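You operate a simulated robot arm through the tools that you are given. There is no shell and no other tool. Be economical: measure what you need, move in short steps, check, and stop when the job is done.

You are at the controls of a simulated two-armed robot. One attempt, no reset.

## Task
Take the cap off the bottle with the smallest size on its label on the top of the grey table and lay it down there. Take the yellow pad on the top of the grey table and put it away on the rollers past the closer. Fetch the white bottle from the top of the blue-legged table and stand it on the top of the grey table. Put two of the ink bottles from the top of the pack table on the top of the long steel table. Put the blue paint pot in the grey bucket. Open the cabinet two door, put the yellow funnel from the top shelf of cabinet two on top of the carton on the third shelf from the bottom of the grey shelf unit, then shut the door. Any order will do. Set down upright: white bottle, ink bottle, blue paint pot.

The check looks at the end state, three seconds after you hand in, the way a careful person would. Anything else that was tipped, shoved, dropped, spilled or broken makes it a failure. A push-on lid holds only when it is set on centred and level and pressed home; a screw cap is set on level and turned clockwise until tight.

## Robot
Two 7-joint arms with two-finger parallel grippers on one trunk, on a base that drives. Base frame: it is fixed to the floor where the robot stands at the start and does not move with it; the origin is under the middle of the robot, x ahead of it, y to its left, z up; the surface under the hand at the start is at about z = 80. Readings come in cm, rad, newtons and seconds.
The left shoulder is at the start at [6, 18.9, 122.8], the right one opposite. With the tool pointing down near the work surface each hand reaches from about 10 to 62 cm from the robot's upright axis, wherever it stands, measured 20 degrees to its own side. Places, roughly: blue paint pot [-325, -100, 75]; bottle [50, 25, 75]; cabinet two door [-890, 630, 70]; carton [-1100, 525, 125]; grey bucket (26x25x25 cm) [-340, -90, 90]; ink bottle [-350, -100, 75]; rollers past the closer [-110, 220, 70]; top of the grey table [60, 50, 80]; top of the long steel table [-500, 200, 80]; white bottle [75, 125, 100]; yellow funnel (15x15x11 cm) [-900, 650, 100]; yellow pad [75, 100, 75]. Payload 3.43 kg a hand.
The tool frame of a hand sits at the grasp point between the pads (the TCP): z along the fingers, y along the line on which they close. The tips reach 3 cm beyond it. Largest opening 9.4 cm; finger width 2.8, thickness 1; the body of the gripper, 5 by 9.6 cm, starts 5.5 cm behind the TCP.
Orientation is that of the tool frame in the base frame, as a unit quaternion [x, y, z, w]. With the fingers straight down and closing along the base's y, the tool's x points along the base's -x, its y along +y and its z along -z.

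## Interface
- The arms move only by the tool apply_moves. It takes "left_plan", "right_plan" or both (then of equal length, played together; a hand with none holds still); each is a list of rows, each a list of 3 entries, a list of its own where there are three numbers: the shift along the base's x, y, z in units of 50 mm (1.0 is 50 mm), then the turn, a rotation vector about the base's x, y, z in units of 8 degrees (1.0 is 8 degrees), then the opening in per cent of the stroke, from 0 (shut) to 100 (fully open). In form: [[[x, y, z], [ax, ay, az], claw], ...]. A call has 1 to 10 rows; each row shifts and turns the commanded pose from where the row before left it. A call with a number of a shift or a turn outside -1 to 1 is refused whole. Rows are played at 5 a second. More than 5 cm and 0.15 rad between two rows, or a gripper value outside its range, and nothing of the call is played. Where a pose cannot be reached the arm comes as near as it can. A force on the tool above 40 N (or 10 N above the force at the start of the call, whichever is more), or a blocked arm, ends the call early, and 0.2 s more pass. Each finger travels about 15.3 cm/s and halts on what it meets, pressing with about 30 N; the grip force reading is that of the motor and also rises with nothing between the fingers. The clock runs only during rows and for 0.2 s after the last one: add rows that do not move to give the fingers time. It gives the time, the measured TCP pose, the force on the tool (base axes), the opening and the grip force at its end, in the units of the frame above (readings bear some noise), with the torque about the TCP (base axes, N m) and any sound that the robot's microphone picked up.
- Cameras (640 x 400 px; columns grow to the right, rows downward): "scene" is now at [0.26, 1.58, 176.33]; the picture's right is [0.27, -0.96, 0.00], its down [-0.84, -0.24, -0.48] and it looks along [0.47, 0.13, -0.87] (base axes); focal length 270 px, centre (320, 200). "left" rides on the left gripper at [7.6, -1.4, -10.3] in its tool frame; the picture's right is [0.18, 0.98, 0.00], its down [-0.75, 0.14, -0.64] and it looks along [-0.63, 0.12, 0.77] (tool axes); focal length 243 px, centre (320, 200). "right" rides on the right gripper at [7.6, 1.4, -10.3] in its tool frame; the picture's right is [-0.18, 0.98, 0.00], its down [-0.75, -0.14, -0.64] and it looks along [-0.63, -0.12, 0.77] (tool axes); focal length 243 px, centre (320, 200). There is no depth. A picture from a camera that has moved, and an enlarged one, comes with that camera's place and axes in the base frame and with its lens.
- camera(camera): a new picture of that camera. It takes no simulated time.
- slide_trunk(by): slides the trunk up (or, below 0, down) by that many cm; the arms and the scene camera ride with it, the base frame stays. It gives what a move gives, with no picture.
- drive_base(legs): drives the robot by 1 to 6 legs, each [ahead, left, turn to the left] in cm, cm and rad, along the robot's own axes; the way and the turn of a leg run together, so that a leg with both is an arc; at most 150 cm and 3.142 rad a leg. The arms and the cameras ride along, it lands a little off, and it stops where it bumps. It gives what a move gives.
- turn_head(pan, tilt): turns the head with the scene camera to pan (to the left, within 1.501 rad either way) and tilt (down, from -0.506 to 1.204), counted from straight ahead of the robot. It gives what a move gives.
- close_up(camera, box): a new picture of the part [left, top, right, bottom] of that camera's present view, enlarged. It takes no simulated time.
- close_job(): hands the job in; it is judged then, once.

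Work in short steps. Places have to be worked out from the pictures, the camera data and where the tool is seen: move nearer, look again, correct. Check each grasp and each placing, and mend what went wrong. You have 217 turns and 228 pictures in all, those below and enlarged ones among them. Open the grippers and draw the arms clear of the work before you hand the job in, unless the task says otherwise; then end with one line.

The tools are called after "Emit:" as name(argument=value, ...) on one line, values as JSON. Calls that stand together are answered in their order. apply_moves: Moves the arms, as the interface text tells. Its arguments: {"type":"object","properties":{"left_plan":{"type":"array"},"right_plan":{"type":"array"}},"required":[]} The other tools are called the same way: slide_trunk (by) slides the trunk up or down; drive_base (legs) drives the base; turn_head (pan, tilt) turns the head that bears the scene camera; camera (camera) takes a picture; close_up (camera, box) takes an enlarged picture of a part of a camera's view; close_job () hands the job in.

At the start:

```text
time_s: 0.0
left_tcp_pos: [29.97, 41.1, 122.34]
left_orientation: [0.0, 1.0, 0.0, 0.0]
left_contact_force: [-0.4, -0.6, -0.3]
left_moment: [0.02, 0.02, -0.03]
left_opening: 9.41
left_finger_force: 0.0
right_tcp_pos: [34.58, 4.65, 117.63]
right_orientation: [0.0, 1.0, -0.001, 0.001]
right_contact_force: [-0.3, -0.5, 0.3]
right_moment: [0.06, 0.0, 0.02]
right_opening: 9.41
right_finger_force: 0.0
trunk travel left (down, up): [-90.0, 9.0]
robot x, y, heading: [0.21, -0.02, 0.002]
head pan, tilt: [0.278, 1.065]
```

scene: 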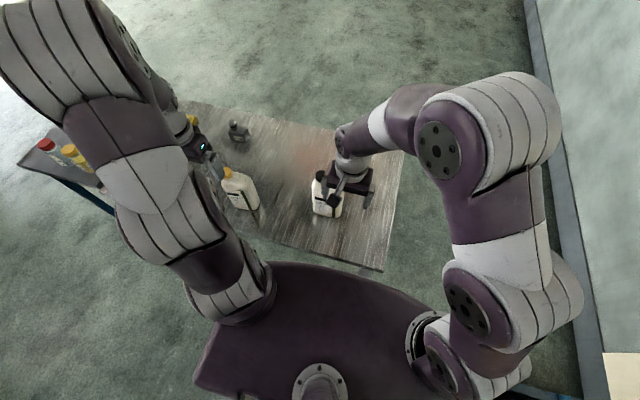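
right: 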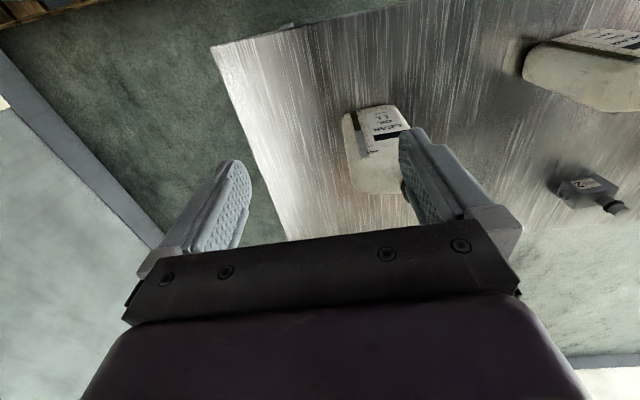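
left: 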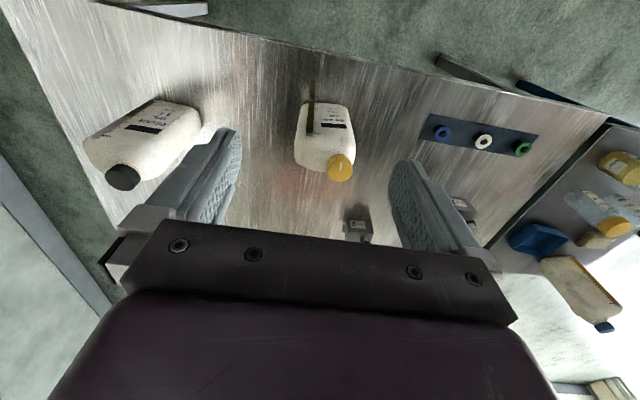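

I begin by reading the labels on the bottles on the grey table from the wrist cameras.

Emit:
close_up(camera="left", box=[80, 80, 380, 260])

Emit:
close_up(camera="right", box=[320, 20, 640, 220])

Emit:
close_up(camera="left", box=[400, 80, 640, 400])

```text
2.13 times, centred on (230, 170) of left
camera zoom: at [22.41, 39.77, 132.74], right [-0.18, 0.98, 0.0], down [0.75, 0.14, 0.64], along [0.63, 0.12, -0.77], focal length 518 px, centre (512, 264)
```

zoom: 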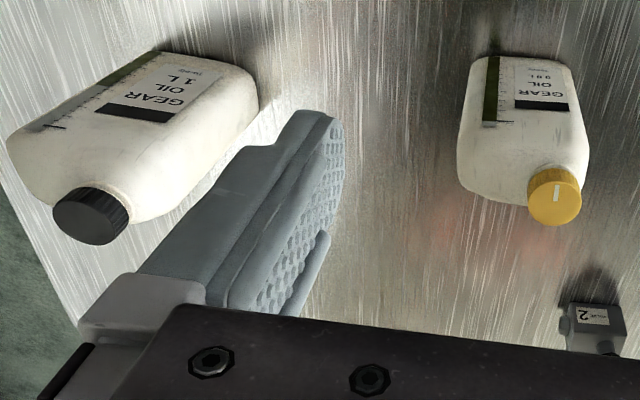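

```text
2.00 times, centred on (480, 120) of right
camera zoom: at [27.09, 5.95, 127.96], right [0.18, 0.98, 0.0], down [0.75, -0.14, 0.64], along [0.63, -0.12, -0.77], focal length 485 px, centre (0, 360)
```

zoom: 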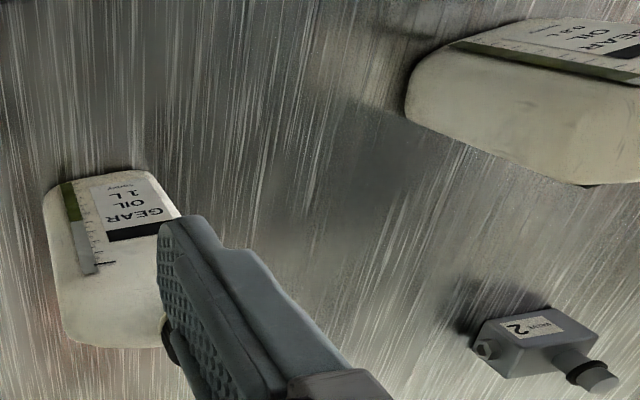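

```text
1.25 times, centred on (520, 240) of left
camera zoom: at [22.41, 39.77, 132.74], right [-0.18, 0.98, 0.0], down [0.75, 0.14, 0.64], along [0.63, 0.12, -0.77], focal length 303 px, centre (70, 150)
```

zoom: 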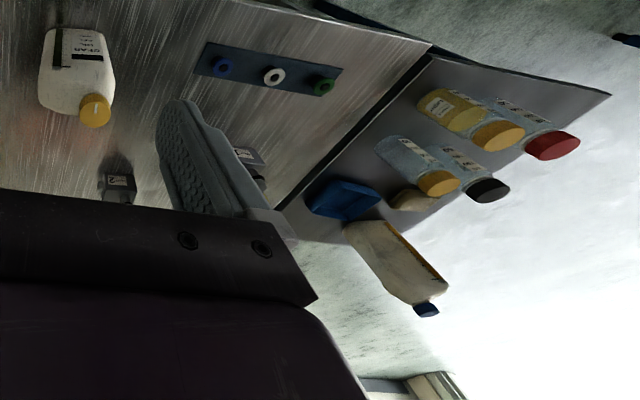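

The black-cap one says 1 L; the yellow-cap one looks like 0.x L. I zoom in to be sure, and look at more of the table with the head.

Emit:
close_up(camera="left", box=[290, 90, 370, 140])

Emit:
turn_head(pan=1.0, tilt=0.7)

Emit:
camera(camera="scene")

```text
8.00 times, centred on (330, 115) of left
camera zoom: at [22.41, 39.77, 132.74], right [-0.18, 0.98, 0.0], down [0.75, 0.14, 0.64], along [0.63, 0.12, -0.77], focal length 1941 px, centre (240, 880)
```

zoom: 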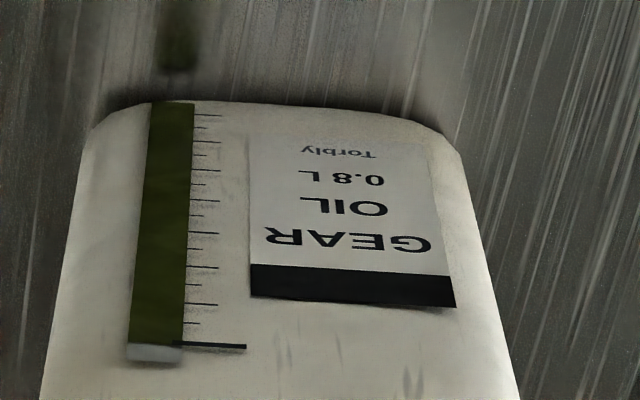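

```text
time_s: 1.1
left_tcp_pos: [30.05, 41.23, 122.49]
left_orientation: [0.0, 1.0, 0.0, 0.0]
left_contact_force: [0.0, 0.2, 0.3]
left_moment: [-0.01, -0.03, 0.01]
left_opening: 9.39
left_finger_force: 0.1
right_tcp_pos: [34.7, 4.63, 117.61]
right_orientation: [-0.001, 1.0, 0.0, 0.001]
right_contact_force: [-0.3, 0.1, 0.0]
right_moment: [0.0, 0.01, 0.01]
right_opening: 9.4
right_finger_force: 0.1
trunk travel left (down, up): [-90.0, 9.0]
robot x, y, heading: [0.12, -0.06, 0.0]
head pan, tilt: [1.0, 0.7]
```

```text
220 pictures are left
camera scene: at [-1.45, 6.93, 179.1], right [0.84, -0.54, 0.0], down [-0.35, -0.54, -0.76], along [0.41, 0.64, -0.64], focal length 270 px, centre (320, 200)
```

scene: 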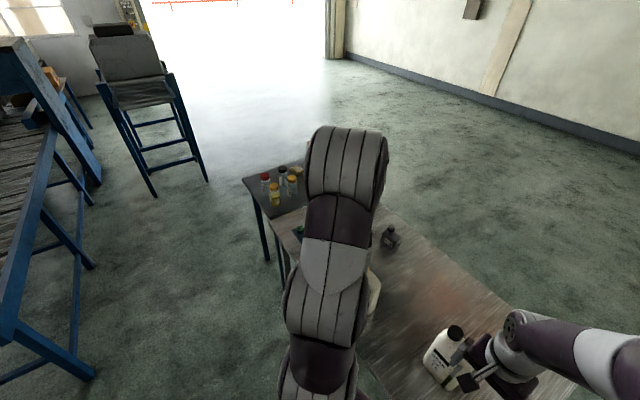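

The 0.8 L yellow-capped bottle is the target. I shift the robot 30 cm to the left so that it stands in front of it, then look with both the wrist and head cameras.

Emit:
drive_base(legs=[[0, 30, 0]])

Emit:
turn_head(pan=0.0, tilt=0.75)

Emit:
camera(camera="scene")

Emit:
camera(camera="right")

Emit:
camera(camera="left")

```text
time_s: 3.1
left_tcp_pos: [30.0, 70.53, 122.41]
left_orientation: [0.0, 1.0, 0.001, 0.001]
left_contact_force: [0.1, -0.2, 0.1]
left_moment: [0.02, 0.02, -0.02]
left_opening: 9.37
left_finger_force: 0.1
right_tcp_pos: [34.62, 34.02, 117.73]
right_orientation: [0.0, 1.0, 0.002, 0.0]
right_contact_force: [-1.0, -0.2, 0.8]
right_moment: [-0.04, 0.0, 0.04]
right_opening: 9.42
right_finger_force: 0.1
trunk travel left (down, up): [-90.0, 9.0]
robot x, y, heading: [-0.13, 29.38, -0.001]
head pan, tilt: [1.0, 0.7]
```

```text
time_s: 4.4
left_tcp_pos: [30.01, 70.91, 122.46]
left_orientation: [0.0, 1.0, 0.001, 0.0]
left_contact_force: [0.5, -0.7, 0.1]
left_moment: [0.02, -0.01, 0.03]
left_opening: 9.38
left_finger_force: 0.0
right_tcp_pos: [34.52, 34.23, 117.81]
right_orientation: [0.0, 1.0, 0.0, -0.001]
right_contact_force: [-1.0, 0.2, 0.8]
right_moment: [-0.01, 0.01, 0.02]
right_opening: 9.41
right_finger_force: 0.1
trunk travel left (down, up): [-90.0, 9.0]
robot x, y, heading: [-0.41, 29.71, -0.001]
head pan, tilt: [0.0, 0.75]
```

```text
219 pictures are left
camera scene: at [2.22, 29.38, 178.68], right [0.0, -1.0, 0.0], down [-0.68, 0.0, -0.73], along [0.73, 0.0, -0.68], focal length 270 px, centre (320, 200)
```

scene: 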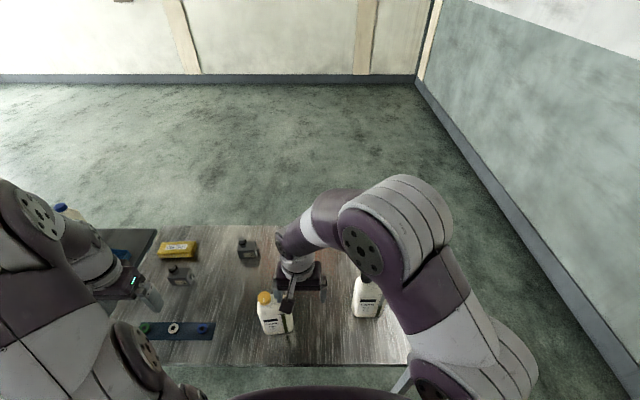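

```text
218 pictures are left
camera right: at [27.07, 35.53, 127.96], right [0.18, 0.98, 0.0], down [0.75, -0.14, 0.64], along [0.63, -0.12, -0.77], focal length 243 px, centre (320, 200)
```

right: 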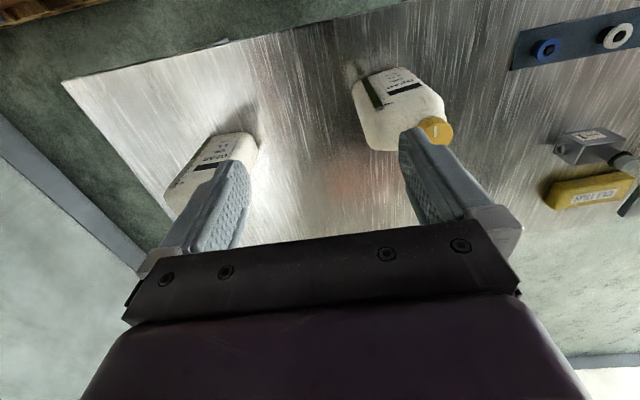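

```text
217 pictures are left
camera left: at [22.36, 69.36, 132.73], right [-0.18, 0.98, 0.0], down [0.75, 0.14, 0.64], along [0.63, 0.12, -0.77], focal length 243 px, centre (320, 200)
```

left: 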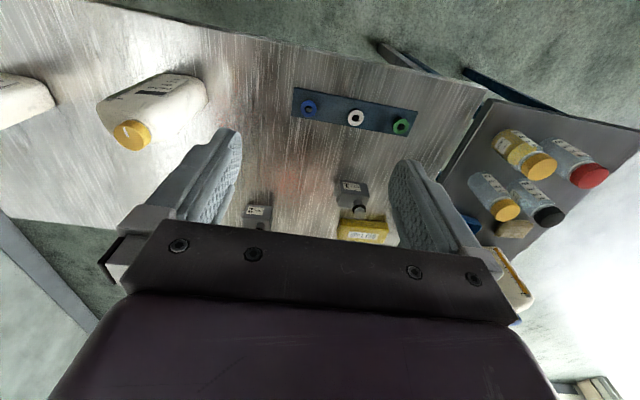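

Triangulating four views, the cap is at about [41.5, 46.5, 101]. I enlarge the bottle to judge its shape and orientation.

Emit:
close_up(camera="scene", box=[220, 260, 420, 380])

Emit:
close_up(camera="left", box=[60, 50, 260, 180])

```text
3.20 times, centred on (320, 320) of scene
camera zoom: at [2.22, 29.38, 178.68], right [0.0, -1.0, 0.0], down [-0.68, 0.0, -0.73], along [0.73, 0.0, -0.68], focal length 863 px, centre (320, -184)
```

zoom: 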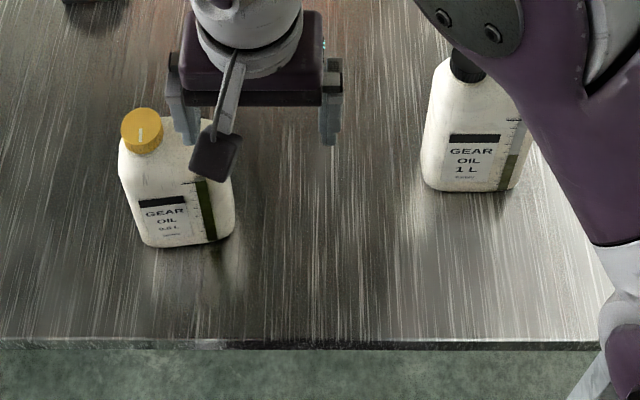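

```text
3.08 times, centred on (160, 115) of left
camera zoom: at [22.36, 69.36, 132.73], right [-0.18, 0.98, 0.0], down [0.75, 0.14, 0.64], along [0.63, 0.12, -0.77], focal length 746 px, centre (812, 462)
```

zoom: 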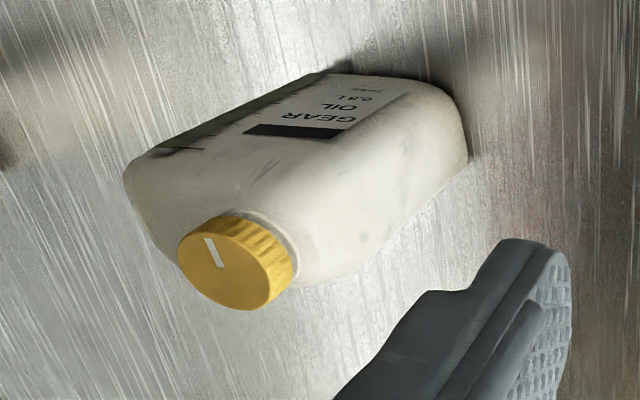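

The bottle is yawed about 10° and its cap is off-centre to the left. I plan to hold its body with the right hand, tilted 45° and coming from the right, while the left hand unscrews; first I yaw the right hand.

Emit:
apply_moves(right_plan=[[[0, -0.5, 0.3], [0, 0, -1], 100], [[0, -0.5, 0.3], [0, 0, -1], 100], [[0, -0.5, 0.3], [0, 0, -1], 100], [[0, 0, 0], [0, 0, -1], 100], [[0, 0, 0], [0, 0, -1], 100], [[0, 0, 0], [0, 0, -1], 100], [[0, 0, 0], [0, 0, -1], 100], [[0, 0, 0], [0, 0, -1], 100], [[0, 0, 0], [0, 0, -1], 100], [[0, 0, 0], [0, 0, -1], 100]])

Emit:
apply_moves(right_plan=[[[0, 0, 0], [0.92, 0.16, 0], 100], [[0, 0, 0], [0.92, 0.16, 0], 100], [[0, 0, 0], [0.92, 0.16, 0], 100], [[0, 0, 0], [0.92, 0.16, 0], 100], [[0, 0, 0], [0.92, 0.16, 0], 100], [[0, 0, 0], [0.92, 0.16, 0], 100], [[0, 0, 0], [0, 0, 0], 100]])

Emit:
camera(camera="right")

Emit:
camera(camera="scene")

```text
time_s: 6.6
left_tcp_pos: [29.89, 70.84, 122.41]
left_orientation: [0.0, 1.0, 0.0, 0.0]
left_contact_force: [0.4, -0.9, -0.2]
left_moment: [-0.02, 0.02, 0.02]
left_opening: 9.4
left_finger_force: 0.0
right_tcp_pos: [34.72, 26.6, 122.21]
right_orientation: [0.644, 0.765, 0.0, 0.0]
right_contact_force: [0.1, -0.1, -0.2]
right_moment: [-0.02, 0.01, -0.01]
right_opening: 9.42
right_finger_force: 0.1
trunk travel left (down, up): [-90.0, 9.0]
robot x, y, heading: [0.3, 29.59, 0.002]
head pan, tilt: [0.0, 0.75]
```

```text
time_s: 8.2
left_tcp_pos: [29.94, 70.76, 122.34]
left_orientation: [0.0, 1.0, 0.0, -0.001]
left_contact_force: [-0.5, 0.5, -0.3]
left_moment: [0.01, 0.01, -0.02]
left_opening: 9.39
left_finger_force: 0.1
right_tcp_pos: [34.61, 26.78, 122.22]
right_orientation: [0.594, 0.708, 0.246, -0.291]
right_contact_force: [0.4, 0.7, -0.5]
right_moment: [0.02, 0.0, -0.01]
right_opening: 9.4
right_finger_force: 0.1
trunk travel left (down, up): [-90.0, 9.0]
robot x, y, heading: [-0.07, 29.76, -0.001]
head pan, tilt: [0.0, 0.75]
```

```text
214 pictures are left
camera right: at [36.35, 25.05, 134.89], right [0.99, 0.04, -0.13], down [0.03, -1.0, -0.08], along [-0.13, 0.07, -0.99], focal length 243 px, centre (320, 200)
```

right: 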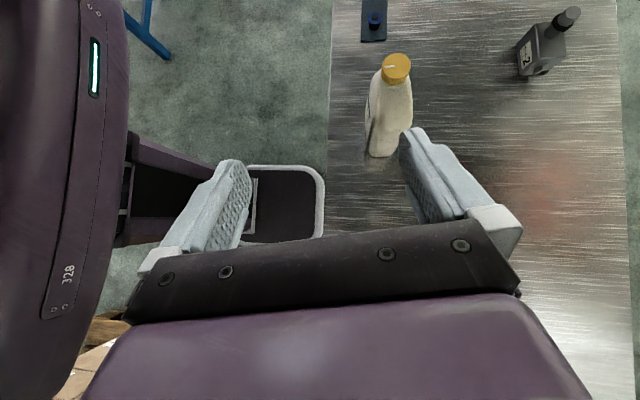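

```text
213 pictures are left
camera scene: at [2.19, 29.37, 178.68], right [0.0, -1.0, 0.0], down [-0.68, 0.0, -0.73], along [0.73, 0.0, -0.68], focal length 270 px, centre (320, 200)
```

scene: 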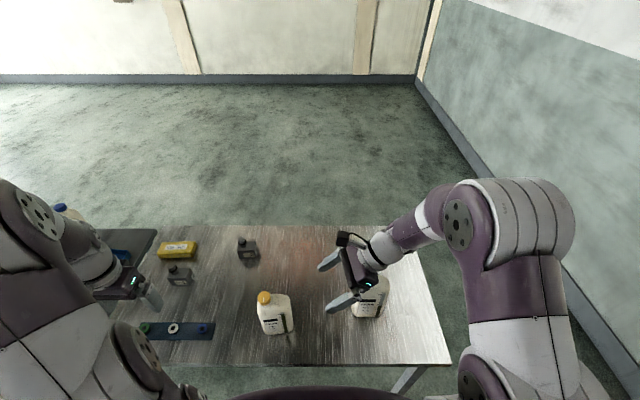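

The right camera now looks nearly straight down at the bottle's end. I enlarge it to measure the body's thickness.

Emit:
close_up(camera="right", box=[320, 30, 480, 180])

```text
2.67 times, centred on (400, 105) of right
camera zoom: at [36.35, 25.05, 134.89], right [0.99, 0.04, -0.13], down [0.03, -1.0, -0.08], along [-0.13, 0.07, -0.99], focal length 647 px, centre (107, 453)
```

zoom: 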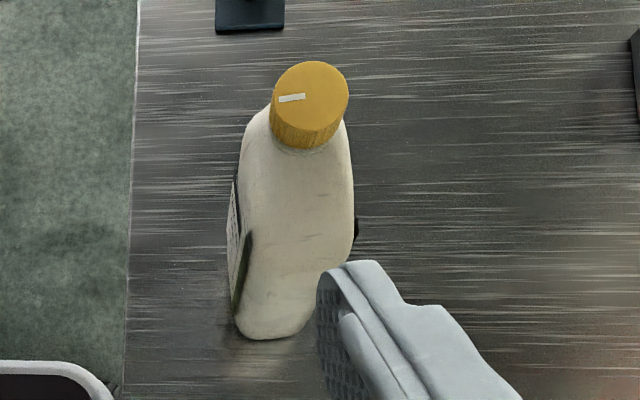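

Body thickness ≈7.2 cm, centre at x≈42.7; the fingers pass with about 1 cm each side. I move to a pre-grasp point about 20 cm back along the tool's axis.

Emit:
apply_moves(right_plan=[[[0.5, 0.2, -0.8], [0, 0, 0], 100], [[0.5, 0.2, -0.8], [0, 0, 0], 100], [[0.5, 0.2, -0.8], [0, 0, 0], 100], [[0.5, 0.2, -0.8], [0, 0, 0], 100], [[0, 0, 0], [0, 0, 0], 100]])

Emit:
camera(camera="right")

```text
time_s: 9.4
left_tcp_pos: [29.84, 70.83, 122.36]
left_orientation: [0.0, 1.0, -0.001, 0.001]
left_contact_force: [-0.9, 1.1, -0.1]
left_moment: [-0.01, 0.01, -0.01]
left_opening: 9.43
left_finger_force: 0.0
right_tcp_pos: [44.75, 30.65, 106.28]
right_orientation: [0.593, 0.709, 0.246, -0.292]
right_contact_force: [0.0, 0.3, -0.1]
right_moment: [0.0, -0.04, 0.03]
right_opening: 9.4
right_finger_force: 0.0
trunk travel left (down, up): [-90.0, 9.0]
robot x, y, heading: [-0.27, 29.48, 0.001]
head pan, tilt: [0.0, 0.75]
```

```text
211 pictures are left
camera right: at [46.53, 29.03, 118.8], right [0.99, 0.04, -0.13], down [0.03, -1.0, -0.08], along [-0.13, 0.07, -0.99], focal length 243 px, centre (320, 200)
```

right: 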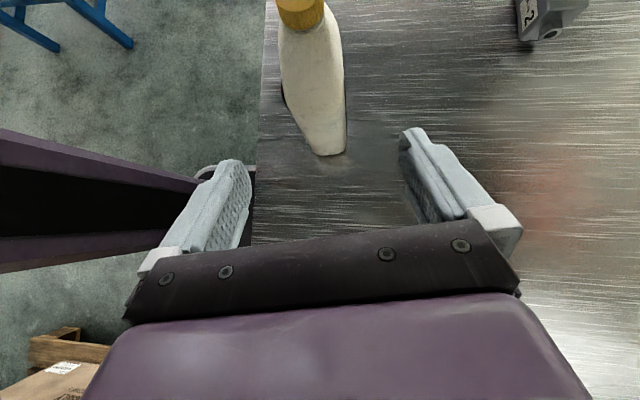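

Bottle centre at x≈42.3 around grasp height. I advance to about 9 cm short of the grasp and check again.

Emit:
apply_moves(right_plan=[[[-0.09, 0.3, -0.66], [0, 0, 0], 100], [[-0.09, 0.3, -0.66], [0, 0, 0], 100], [[-0.09, 0.3, -0.66], [0, 0, 0], 100], [[0, 0, 0], [0, 0, 0], 100]])

Emit:
camera(camera="right")

Emit:
camera(camera="scene")

```text
time_s: 10.4
left_tcp_pos: [29.95, 70.89, 122.45]
left_orientation: [0.0, 1.0, 0.0, 0.0]
left_contact_force: [-0.1, -0.1, 0.3]
left_moment: [0.01, 0.02, 0.0]
left_opening: 9.39
left_finger_force: 0.0
right_tcp_pos: [42.99, 35.26, 96.2]
right_orientation: [0.594, 0.709, 0.245, -0.291]
right_contact_force: [-0.7, 0.7, 0.0]
right_moment: [0.02, 0.01, 0.01]
right_opening: 9.4
right_finger_force: 0.0
trunk travel left (down, up): [-90.0, 9.0]
robot x, y, heading: [0.01, 29.74, -0.005]
head pan, tilt: [0.0, 0.75]
```

```text
210 pictures are left
camera right: at [44.82, 33.49, 108.92], right [0.99, 0.04, -0.13], down [0.03, -1.0, -0.08], along [-0.13, 0.07, -0.99], focal length 243 px, centre (320, 200)
```

right: 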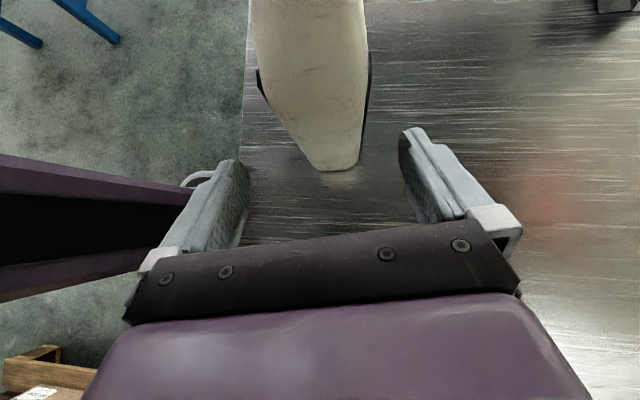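

```text
209 pictures are left
camera scene: at [2.26, 29.34, 178.68], right [0.0, -1.0, 0.0], down [-0.68, 0.0, -0.73], along [0.73, 0.0, -0.68], focal length 270 px, centre (320, 200)
```

scene: 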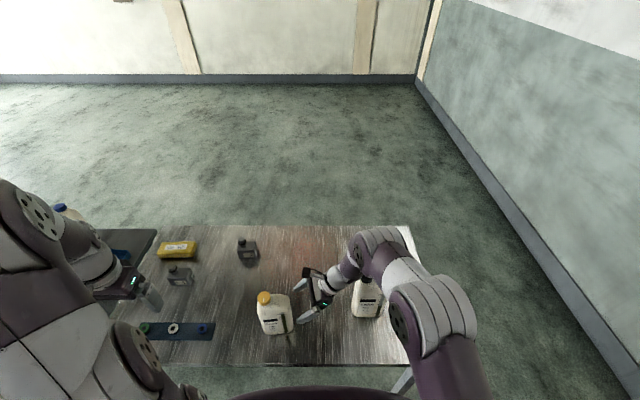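

Centre of the body is at x≈42.1 there, so following the tool's axis fits. I advance 9 cm and close.

Emit:
apply_moves(right_plan=[[[-0.05, 0.31, -0.32], [0, 0, 0], 100], [[-0.05, 0.31, -0.32], [0, 0, 0], 100], [[-0.05, 0.31, -0.32], [0, 0, 0], 100], [[-0.05, 0.31, -0.32], [0, 0, 0], 100], [[0, 0, 0], [0, 0, 0], 100]])

Emit:
camera(camera="right")

```text
time_s: 11.6
left_tcp_pos: [29.96, 70.69, 122.54]
left_orientation: [0.0, 1.0, 0.0, -0.001]
left_contact_force: [-0.1, -0.3, 0.4]
left_moment: [-0.02, 0.03, -0.04]
left_opening: 9.44
left_finger_force: 0.0
right_tcp_pos: [42.39, 41.38, 89.9]
right_orientation: [0.594, 0.708, 0.246, -0.292]
right_contact_force: [0.9, -1.8, 0.2]
right_moment: [0.15, 0.08, 0.01]
right_opening: 9.4
right_finger_force: 0.1
trunk travel left (down, up): [-90.0, 9.0]
robot x, y, heading: [-0.0, 29.73, 0.002]
head pan, tilt: [0.0, 0.75]
```

```text
208 pictures are left
camera right: at [44.14, 39.73, 102.47], right [0.99, 0.04, -0.13], down [0.03, -1.0, -0.08], along [-0.13, 0.07, -0.99], focal length 243 px, centre (320, 200)
```

right: 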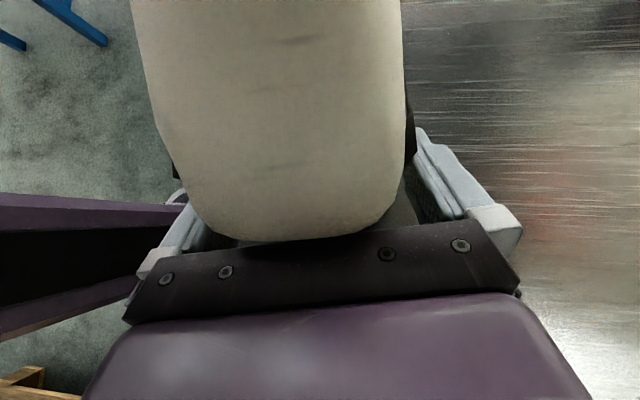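

Both fingers straddle the body. I back off half a cm from the palm and close.

Emit:
apply_moves(right_plan=[[[0.0, -0.08, 0.08], [0, 0, 0], 100], [[0, 0, 0], [0, 0, 0], 75], [[0, 0, 0], [0, 0, 0], 60], [[0, 0, 0], [0, 0, 0], 60], [[0, 0, 0], [0, 0, 0], 60]])

Emit:
camera(camera="right")

Emit:
camera(camera="scene")

```text
time_s: 12.8
left_tcp_pos: [30.03, 70.71, 122.5]
left_orientation: [-0.001, 1.0, 0.0, 0.0]
left_contact_force: [-1.1, 0.1, 0.3]
left_moment: [0.03, -0.01, 0.01]
left_opening: 9.4
left_finger_force: 0.0
right_tcp_pos: [42.24, 41.11, 90.26]
right_orientation: [0.594, 0.708, 0.247, -0.292]
right_contact_force: [3.3, 1.0, 4.7]
right_moment: [0.34, 0.0, -0.18]
right_opening: 6.39
right_finger_force: 30.2
trunk travel left (down, up): [-90.0, 9.0]
robot x, y, heading: [0.08, 29.38, -0.003]
head pan, tilt: [0.0, 0.75]
```

```text
207 pictures are left
camera right: at [44.05, 39.4, 102.96], right [0.99, 0.04, -0.13], down [0.03, -1.0, -0.08], along [-0.13, 0.07, -0.99], focal length 243 px, centre (320, 200)
```

right: 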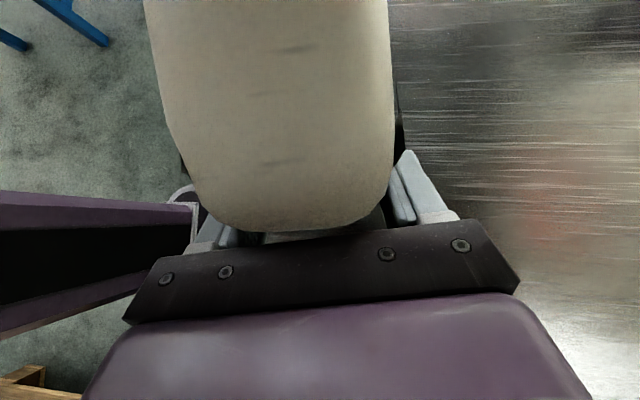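

```text
206 pictures are left
camera scene: at [2.25, 29.36, 178.69], right [0.0, -1.0, 0.0], down [-0.68, 0.0, -0.73], along [0.73, 0.0, -0.68], focal length 270 px, centre (320, 200)
```

scene: 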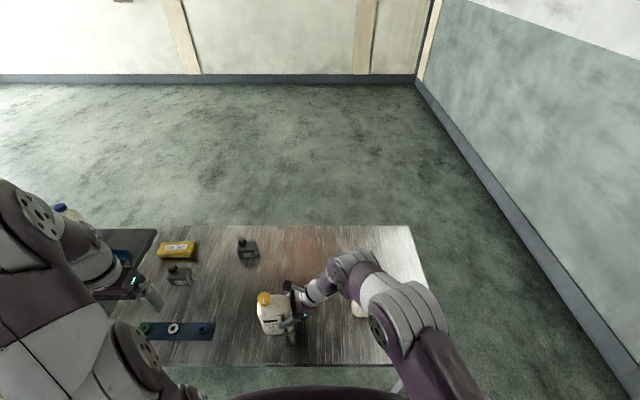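

The bottle is held (6.4 cm, 30 N). I bring the left hand above the cap.

Emit:
apply_moves(left_plan=[[[0.48, -0.97, -0.2], [0, 0, 0], 100], [[0.48, -0.97, -0.2], [0, 0, 0], 100], [[0.48, -0.97, -0.2], [0, 0, 0], 100], [[0.48, -0.97, -0.2], [0, 0, 0], 100], [[0.48, -0.97, -0.2], [0, 0, 0], 100], [[0, 0, 0], [0, 0, 0], 100]])

Emit:
camera(camera="left")

Emit:
camera(camera="scene")

```text
refused: row 1 steps farther than a row can; nothing moved
```

```text
205 pictures are left
camera left: at [22.39, 69.36, 132.74], right [-0.18, 0.98, 0.0], down [0.75, 0.14, 0.64], along [0.63, 0.12, -0.77], focal length 243 px, centre (320, 200)
```

left: 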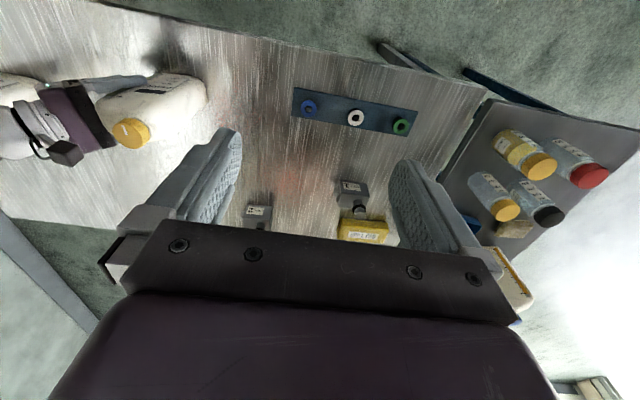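

```text
204 pictures are left
camera scene: at [2.25, 29.36, 178.69], right [0.0, -1.0, 0.0], down [-0.68, 0.0, -0.73], along [0.73, 0.0, -0.68], focal length 270 px, centre (320, 200)
```

scene: 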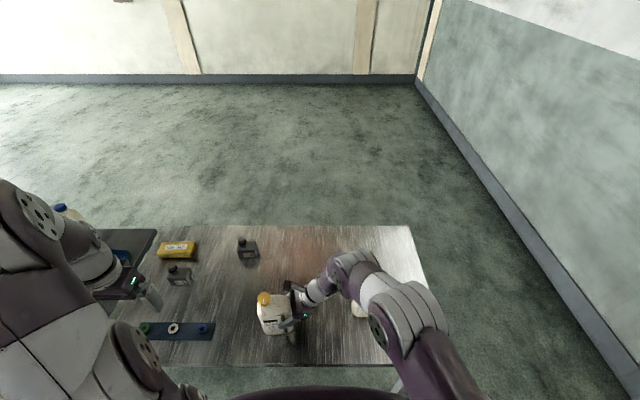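

The row vector was longer than 5 cm; I replay it in shorter rows.

Emit:
apply_moves(left_plan=[[[0.4, -0.8, -0.2], [0, 0, 0], 100], [[0.4, -0.8, -0.2], [0, 0, 0], 100], [[0.4, -0.8, -0.2], [0, 0, 0], 100], [[0.4, -0.8, -0.2], [0, 0, 0], 100], [[0.4, -0.8, -0.2], [0, 0, 0], 100], [[0.4, -0.8, -0.2], [0, 0, 0], 100], [[0, 0, 0], [0, 0, 0], 100]])

Emit:
camera(camera="left")

```text
time_s: 14.4
left_tcp_pos: [42.31, 46.97, 116.72]
left_orientation: [0.0, 1.0, 0.0, 0.0]
left_contact_force: [0.9, 0.6, 0.1]
left_moment: [-0.02, 0.0, -0.01]
left_opening: 9.38
left_finger_force: 0.1
right_tcp_pos: [42.2, 41.16, 90.27]
right_orientation: [0.595, 0.708, 0.246, -0.29]
right_contact_force: [5.6, 1.6, 6.5]
right_moment: [0.57, -0.15, -0.26]
right_opening: 6.36
right_finger_force: 29.7
trunk travel left (down, up): [-90.0, 9.0]
robot x, y, heading: [0.16, 29.44, -0.002]
head pan, tilt: [0.0, 0.75]
```

```text
203 pictures are left
camera left: at [34.64, 45.48, 126.99], right [-0.18, 0.98, 0.0], down [0.75, 0.14, 0.64], along [0.63, 0.12, -0.77], focal length 243 px, centre (320, 200)
```

left: 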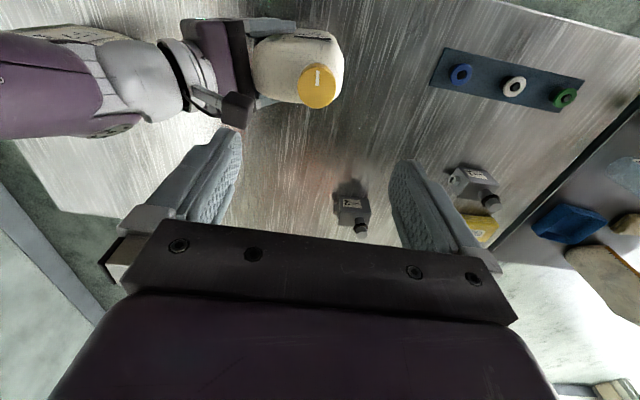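

The cap's top is at about [41.0, 46.45, 101.5]. The right hand's camera block is close by, so I use a reduced opening (60%), descend to just above the cap and check.

Emit:
apply_moves(left_plan=[[[-0.13, -0.05, -0.6], [0, 0, 0], 60], [[-0.13, -0.05, -0.6], [0, 0, 0], 60], [[0, 0, -0.6], [0, 0, 0], 60], [[0, 0, 0], [0, 0, 0], 60]])

Emit:
camera(camera="left")

```text
time_s: 15.4
left_tcp_pos: [40.82, 46.38, 107.37]
left_orientation: [0.0, 1.0, 0.0, 0.0]
left_contact_force: [-0.8, 0.2, 0.0]
left_moment: [0.01, -0.02, 0.0]
left_opening: 5.62
left_finger_force: 0.0
right_tcp_pos: [42.27, 41.17, 90.25]
right_orientation: [0.594, 0.708, 0.246, -0.292]
right_contact_force: [5.4, 1.6, 8.2]
right_moment: [0.28, -0.11, -0.19]
right_opening: 6.38
right_finger_force: 30.3
trunk travel left (down, up): [-90.0, 9.0]
robot x, y, heading: [-0.1, 29.4, -0.002]
head pan, tilt: [0.0, 0.75]
```

```text
202 pictures are left
camera left: at [33.25, 44.87, 117.68], right [-0.18, 0.98, 0.0], down [0.75, 0.14, 0.64], along [0.63, 0.12, -0.77], focal length 243 px, centre (320, 200)
```

left: 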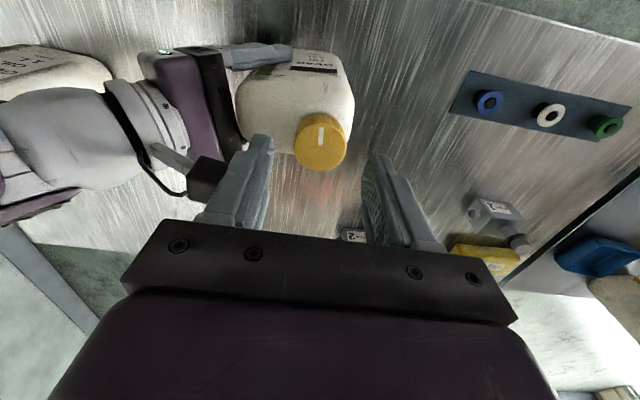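

Cap centre ≈ [41.1, 46.45]. I descend 5.3 cm and close on the cap.

Emit:
apply_moves(left_plan=[[[0.06, 0.01, -0.4], [0, 0, 0], 60], [[0, 0, -0.4], [0, 0, 0], 60], [[0, 0, -0.26], [0, 0, 0], 60], [[0, 0, 0], [0, 0, 0], 60]])

Emit:
close_up(camera="left", box=[160, 80, 480, 280])

```text
time_s: 16.4
left_tcp_pos: [41.09, 46.26, 102.08]
left_orientation: [0.0, 1.0, 0.0, 0.0]
left_contact_force: [-0.4, 0.1, 0.5]
left_moment: [0.04, 0.01, -0.01]
left_opening: 5.65
left_finger_force: 0.1
right_tcp_pos: [42.23, 41.1, 90.22]
right_orientation: [0.595, 0.708, 0.246, -0.291]
right_contact_force: [3.6, 0.4, 7.1]
right_moment: [0.11, -0.12, -0.11]
right_opening: 6.4
right_finger_force: 30.1
trunk travel left (down, up): [-90.0, 9.0]
robot x, y, heading: [-0.35, 29.51, -0.002]
head pan, tilt: [0.0, 0.75]
```

```text
2.00 times, centred on (320, 180) of left
camera zoom: at [33.42, 44.81, 112.4], right [-0.18, 0.98, 0.0], down [0.75, 0.14, 0.64], along [0.63, 0.12, -0.77], focal length 485 px, centre (320, 240)
```

zoom: 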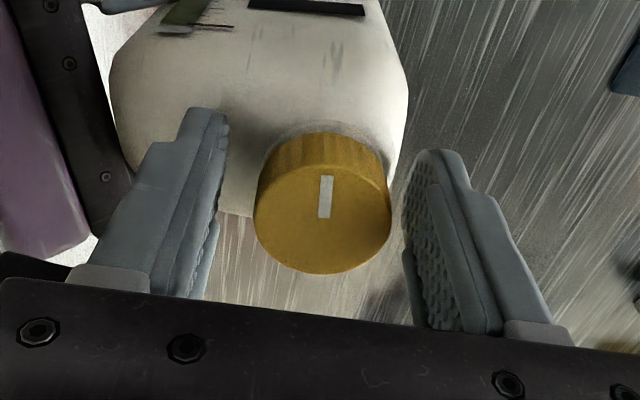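

TCP coincides with the cap's top. I lower 0.7 cm and close.

Emit:
apply_moves(left_plan=[[[0, 0, -0.14], [0, 0, 0], 60], [[0, 0, 0], [0, 0, 0], 40], [[0, 0, 0], [0, 0, 0], 30], [[0, 0, 0], [0, 0, 0], 30]])

```text
time_s: 16.8
left_tcp_pos: [41.23, 46.25, 101.9]
left_orientation: [0.001, 1.0, 0.0, 0.004]
left_contact_force: [-1.0, -1.0, 8.9]
left_moment: [-0.29, 0.01, -0.14]
left_opening: 5.68
left_finger_force: 0.5
right_tcp_pos: [42.27, 41.01, 90.27]
right_orientation: [0.595, 0.708, 0.247, -0.29]
right_contact_force: [2.5, 1.6, 2.2]
right_moment: [-0.58, 0.31, -0.1]
right_opening: 6.36
right_finger_force: 30.2
trunk travel left (down, up): [-90.0, 9.0]
robot x, y, heading: [-0.06, 29.29, -0.0]
head pan, tilt: [0.0, 0.75]
stopped in row 1 (left hand): the force on the tool passed its limit at 55 N (the readings are from after the stop); the commanded pose is now the measured one
```

The fingertips met the shoulder. I rise 0.4 cm and close there.

Emit:
apply_moves(left_plan=[[[0, 0, 0.1], [0, 0, 0], 60], [[0, 0, 0], [0, 0, 0], 50], [[0, 0, 0], [0, 0, 0], 38], [[0, 0, 0], [0, 0, 0], 30], [[0, 0, 0], [0, 0, 0], 30]])

Emit:
close_up(camera="left", box=[160, 80, 480, 280])

```text
time_s: 18.0
left_tcp_pos: [41.22, 46.27, 102.49]
left_orientation: [0.0, 1.0, 0.0, 0.003]
left_contact_force: [-2.2, 20.5, 12.1]
left_moment: [0.71, 0.07, 0.14]
left_opening: 3.64
left_finger_force: 30.2
right_tcp_pos: [42.17, 40.9, 90.38]
right_orientation: [0.595, 0.708, 0.246, -0.289]
right_contact_force: [4.1, -18.8, 9.2]
right_moment: [0.76, -0.05, -0.05]
right_opening: 6.38
right_finger_force: 30.2
trunk travel left (down, up): [-90.0, 9.0]
robot x, y, heading: [-0.09, 29.57, 0.005]
head pan, tilt: [0.0, 0.75]
```

```text
2.00 times, centred on (320, 180) of left
camera zoom: at [33.53, 44.84, 112.69], right [-0.18, 0.98, 0.0], down [0.75, 0.14, 0.65], along [0.64, 0.12, -0.76], focal length 485 px, centre (320, 240)
```

zoom: 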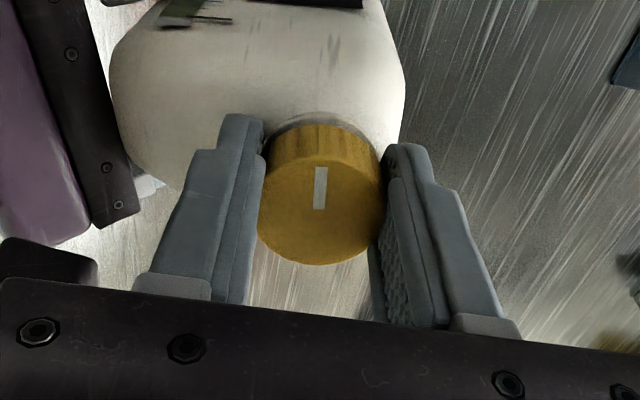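

Cap gripped (3.64 cm), with a 20 N sideways load; I shift the left hand 0.3 cm to relieve it and start turning counter-clockwise.

Emit:
apply_moves(left_plan=[[[0, 0.06, 0], [0, 0, 0], 30], [[0, 0, 0], [0, 0, 0.5], 30], [[0, 0, 0], [0, 0, 1], 30], [[0, 0, 0], [0, 0, 1], 30], [[0, 0, 0], [0, 0, 1], 30], [[0, 0, 0], [0, 0, 1], 30]])

Emit:
close_up(camera="left", box=[160, 80, 480, 280])

```text
time_s: 19.4
left_tcp_pos: [41.21, 46.49, 102.39]
left_orientation: [-0.31, 0.951, 0.0, 0.004]
left_contact_force: [-1.0, -18.3, 2.5]
left_moment: [-0.68, 0.17, -0.09]
left_opening: 3.54
left_finger_force: 29.8
right_tcp_pos: [42.31, 41.22, 90.38]
right_orientation: [0.595, 0.708, 0.247, -0.29]
right_contact_force: [0.8, 21.9, 7.2]
right_moment: [-0.2, -0.15, -0.17]
right_opening: 6.36
right_finger_force: 30.2
trunk travel left (down, up): [-90.0, 9.0]
robot x, y, heading: [-0.03, 29.68, -0.0]
head pan, tilt: [0.0, 0.75]
```

```text
2.00 times, centred on (320, 180) of left
camera zoom: at [35.89, 40.84, 112.69], right [-0.73, 0.69, 0.0], down [0.52, 0.56, 0.65], along [0.45, 0.47, -0.76], focal length 485 px, centre (320, 240)
```

zoom: 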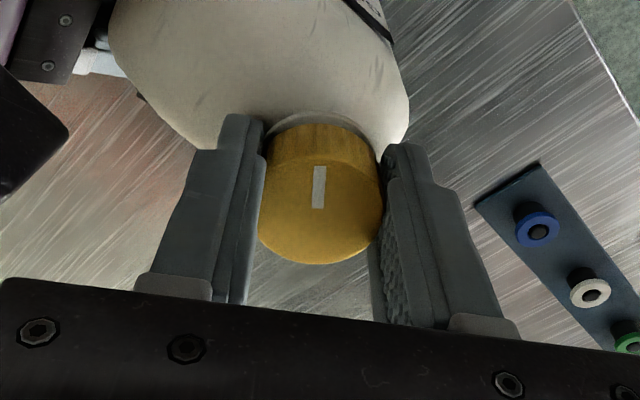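

The cap turns with the hand and the bottle stays. I continue, taking half the sideways shift back.

Emit:
apply_moves(left_plan=[[[0, -0.03, 0], [0, 0, 1], 30], [[0, 0, 0], [0, 0, 1], 30], [[0, 0, 0], [0, 0, 1], 30], [[0, 0, 0], [0, 0, 1], 30], [[0, 0, 0], [0, 0, 1], 30], [[0, 0, 0], [0, 0, 1], 30], [[0, 0, 0], [0, 0, 1], 30], [[0, 0, 0], [0, 0, 1], 30]])

Emit:
camera(camera="left")

```text
time_s: 21.2
left_tcp_pos: [41.39, 46.17, 102.46]
left_orientation: [0.767, -0.642, -0.001, -0.002]
left_contact_force: [5.2, -3.5, 2.1]
left_moment: [0.06, -0.26, -0.05]
left_opening: 3.55
left_finger_force: 30.1
right_tcp_pos: [42.24, 40.99, 90.23]
right_orientation: [0.596, 0.707, 0.247, -0.289]
right_contact_force: [-2.7, 5.4, 15.7]
right_moment: [0.71, -0.04, 0.03]
right_opening: 6.35
right_finger_force: 30.3
trunk travel left (down, up): [-90.0, 9.0]
robot x, y, heading: [-0.29, 29.79, 0.004]
head pan, tilt: [0.0, 0.75]
```

```text
198 pictures are left
camera left: at [44.02, 38.92, 112.76], right [-0.94, -0.35, 0.0], down [-0.27, 0.71, 0.65], along [-0.23, 0.6, -0.76], focal length 243 px, centre (320, 200)
```

left: 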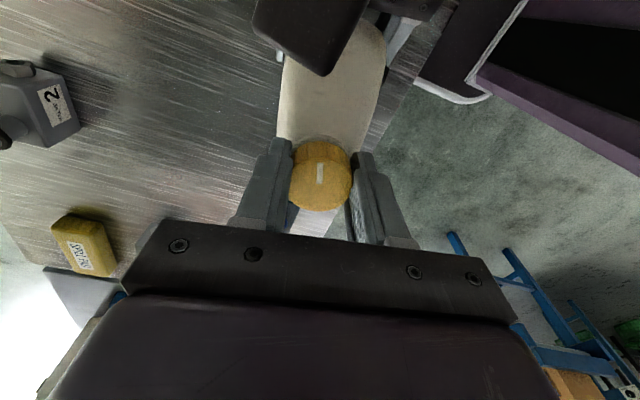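

Turned about 100° so far, all steady. I keep turning.

Emit:
apply_moves(left_plan=[[[0, 0.02, 0], [0, 0, 1], 30], [[0, 0, 0], [0, 0, 1], 30], [[0, 0, 0], [0, 0, 1], 30], [[0, 0, 0], [0, 0, 1], 30], [[0, 0, 0], [0, 0, 1], 30], [[0, 0, 0], [0, 0, 1], 30], [[0, 0, 0], [0, 0, 1], 30], [[0, 0, 0], [0, 0, 1], 30]])

Emit:
camera(camera="left")

```text
time_s: 23.0
left_tcp_pos: [41.28, 46.58, 102.47]
left_orientation: [0.99, -0.138, -0.002, 0.0]
left_contact_force: [7.0, 5.4, 22.7]
left_moment: [-0.04, -0.38, -0.08]
left_opening: 3.59
left_finger_force: 29.8
right_tcp_pos: [42.29, 40.9, 90.12]
right_orientation: [0.596, 0.708, 0.245, -0.289]
right_contact_force: [-3.4, -5.3, 0.5]
right_moment: [0.9, -0.18, 0.22]
right_opening: 6.37
right_finger_force: 29.8
trunk travel left (down, up): [-90.0, 9.0]
robot x, y, heading: [0.33, 29.83, -0.003]
head pan, tilt: [0.0, 0.75]
```

```text
197 pictures are left
camera left: at [49.04, 45.71, 112.81], right [-0.09, -1.0, 0.0], down [-0.76, 0.07, 0.64], along [-0.64, 0.06, -0.76], focal length 243 px, centre (320, 200)
```

left: 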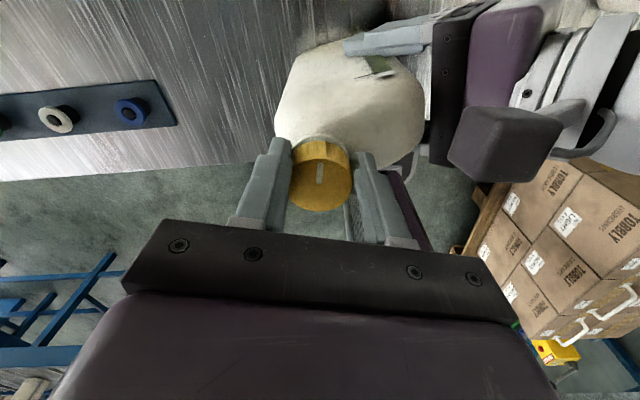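

About 164° so far; the cap is pushing the hand up (22 N), as a thread would. I continue, rising slightly.

Emit:
apply_moves(left_plan=[[[0, -0.02, 0.04], [0, 0, 1], 30], [[0, 0, 0.01], [0, 0, 1], 30], [[0, 0, 0.01], [0, 0, 1], 30], [[0, 0, 0.01], [0, 0, 1], 30], [[0, 0, 0.01], [0, 0, 1], 30], [[0, 0, 0.01], [0, 0, 1], 30], [[0, 0, 0.01], [0, 0, 1], 30], [[0, 0, 0.01], [0, 0, 1], 30]])

Emit:
camera(camera="left")

```text
time_s: 23.8
left_tcp_pos: [40.84, 46.58, 102.64]
left_orientation: [1.0, -0.024, 0.011, 0.008]
left_contact_force: [-3.9, 4.2, 19.3]
left_moment: [0.08, 0.46, -0.04]
left_opening: 3.58
left_finger_force: 29.8
left hand out of reach, approached as far as the arm can: row 1, 2, 3, 4
right_tcp_pos: [42.1, 41.01, 90.16]
right_orientation: [0.595, 0.709, 0.245, -0.289]
right_contact_force: [1.8, -1.2, -0.9]
right_moment: [0.35, 0.62, -0.12]
right_opening: 6.37
right_finger_force: 30.0
trunk travel left (down, up): [-90.0, 9.0]
robot x, y, heading: [-0.02, 29.56, 0.001]
head pan, tilt: [0.0, 0.75]
stopped in row 4 (left hand): the force on the tool passed its limit at 102 N (the readings are from after the stop); the commanded pose is now the measured one
```

```text
196 pictures are left
camera left: at [48.4, 47.75, 112.98], right [0.14, -0.99, 0.02], down [-0.77, -0.09, 0.63], along [-0.62, -0.1, -0.78], focal length 243 px, centre (320, 200)
```

left: 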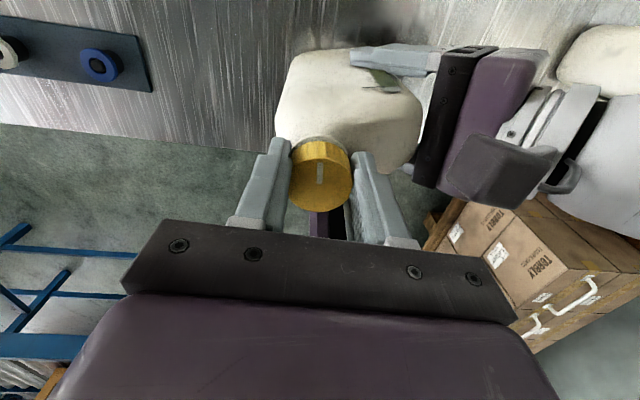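

The wrist's limit is reached at ~177°. I open, rise 4 cm, and wind the wrist back.

Emit:
apply_moves(left_plan=[[[0, 0, 0], [0, 0, 0], 55], [[0, 0, 0], [0, 0, 0], 60], [[0, 0, 0.4], [0, 0, 0], 60], [[0, 0, 0.4], [0, 0, -0.5], 60], [[0, 0, 0], [0, 0, -1], 60], [[0, 0, 0], [0, 0, -1], 60], [[0, 0, 0], [0, 0, -1], 60], [[0, 0, 0], [0, 0, -1], 60], [[0, 0, 0], [0, 0, -1], 60], [[0, 0, 0], [0, 0, -1], 60]])

Emit:
apply_moves(left_plan=[[[0, 0, 0], [0, 0, -1], 60], [[0, 0, 0], [0, 0, -1], 60], [[0, 0, 0], [0, 0, -1], 60], [[0, 0, 0], [0, 0, -1], 60], [[0, 0, 0], [0, 0, -1], 60], [[0, 0, 0], [0, 0, -1], 60], [[0, 0, 0], [0, 0, -1], 60], [[0, 0, 0], [0, 0, -1], 60], [[0, 0, 0], [0, 0, -1], 60], [[0, 0, 0], [0, 0, -1], 60]])

Emit:
camera(camera="left")

```text
time_s: 26.0
left_tcp_pos: [41.1, 46.63, 106.28]
left_orientation: [0.887, -0.461, 0.006, 0.011]
left_contact_force: [-0.8, 0.2, 0.2]
left_moment: [0.03, 0.03, 0.01]
left_opening: 5.65
left_finger_force: 0.1
right_tcp_pos: [42.26, 41.09, 90.17]
right_orientation: [0.594, 0.709, 0.246, -0.29]
right_contact_force: [3.3, 0.5, 6.0]
right_moment: [0.11, 0.05, -0.08]
right_opening: 6.36
right_finger_force: 30.5
trunk travel left (down, up): [-90.0, 9.0]
robot x, y, heading: [-0.36, 29.7, 0.005]
head pan, tilt: [0.0, 0.75]
```

```text
time_s: 28.2
left_tcp_pos: [40.95, 46.6, 106.31]
left_orientation: [-0.383, 0.923, 0.003, -0.012]
left_contact_force: [0.6, -0.7, 0.0]
left_moment: [0.0, -0.01, -0.02]
left_opening: 5.64
left_finger_force: 0.2
right_tcp_pos: [42.19, 41.1, 90.18]
right_orientation: [0.594, 0.71, 0.244, -0.29]
right_contact_force: [3.9, 1.3, 7.4]
right_moment: [0.12, -0.05, -0.05]
right_opening: 6.35
right_finger_force: 30.0
trunk travel left (down, up): [-90.0, 9.0]
robot x, y, heading: [-0.26, 29.44, 0.001]
head pan, tilt: [0.0, 0.75]
```

```text
195 pictures are left
camera left: at [36.93, 40.14, 116.81], right [-0.83, 0.56, 0.02], down [0.45, 0.64, 0.63], along [0.34, 0.53, -0.78], focal length 243 px, centre (320, 200)
```

left: 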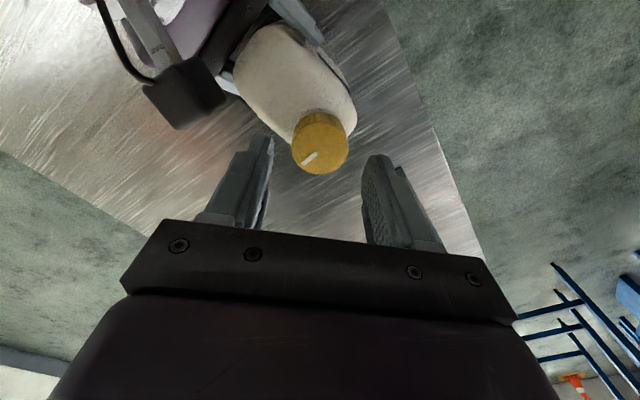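

I rewind another 80° and correct a 1.4° tilt.

Emit:
apply_moves(left_plan=[[[0, 0, 0], [0, -0.17, -0.98], 60], [[0, 0, 0], [0, 0, -1], 60], [[0, 0, 0], [0, 0, -1], 60], [[0, 0, 0], [0, 0, -1], 60], [[0, 0, 0], [0, 0, -1], 60], [[0, 0, 0], [0, 0, -1], 60], [[0, 0, 0], [0, 0, -1], 60], [[0, 0, 0], [0, 0, -1], 60], [[0, 0, 0], [0, 0, -1], 60], [[0, 0, 0], [0, 0, -1], 60]])

Emit:
camera(camera="left")

```text
time_s: 30.4
left_tcp_pos: [40.97, 46.52, 106.25]
left_orientation: [0.299, 0.954, 0.001, -0.001]
left_contact_force: [0.5, -0.1, -0.2]
left_moment: [0.05, -0.03, 0.0]
left_opening: 5.64
left_finger_force: 0.0
right_tcp_pos: [42.23, 41.03, 90.24]
right_orientation: [0.594, 0.71, 0.244, -0.289]
right_contact_force: [3.0, 0.7, 6.7]
right_moment: [0.05, -0.03, -0.08]
right_opening: 6.35
right_finger_force: 29.8
trunk travel left (down, up): [-90.0, 9.0]
robot x, y, heading: [-0.32, 29.6, 0.001]
head pan, tilt: [0.0, 0.75]
```

```text
194 pictures are left
camera left: at [34.01, 49.67, 116.69], right [0.41, 0.91, 0.0], down [0.7, -0.31, 0.64], along [0.58, -0.26, -0.77], focal length 243 px, centre (320, 200)
```

left: 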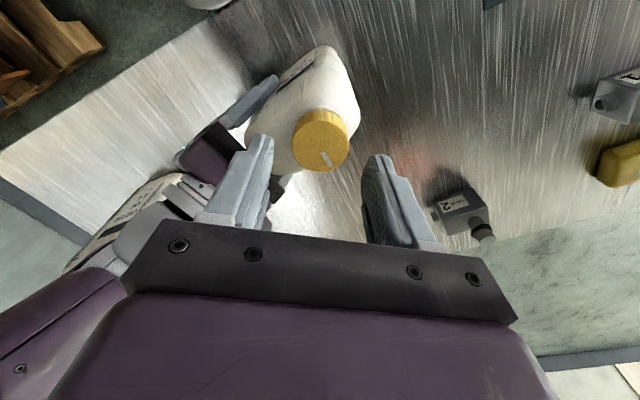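

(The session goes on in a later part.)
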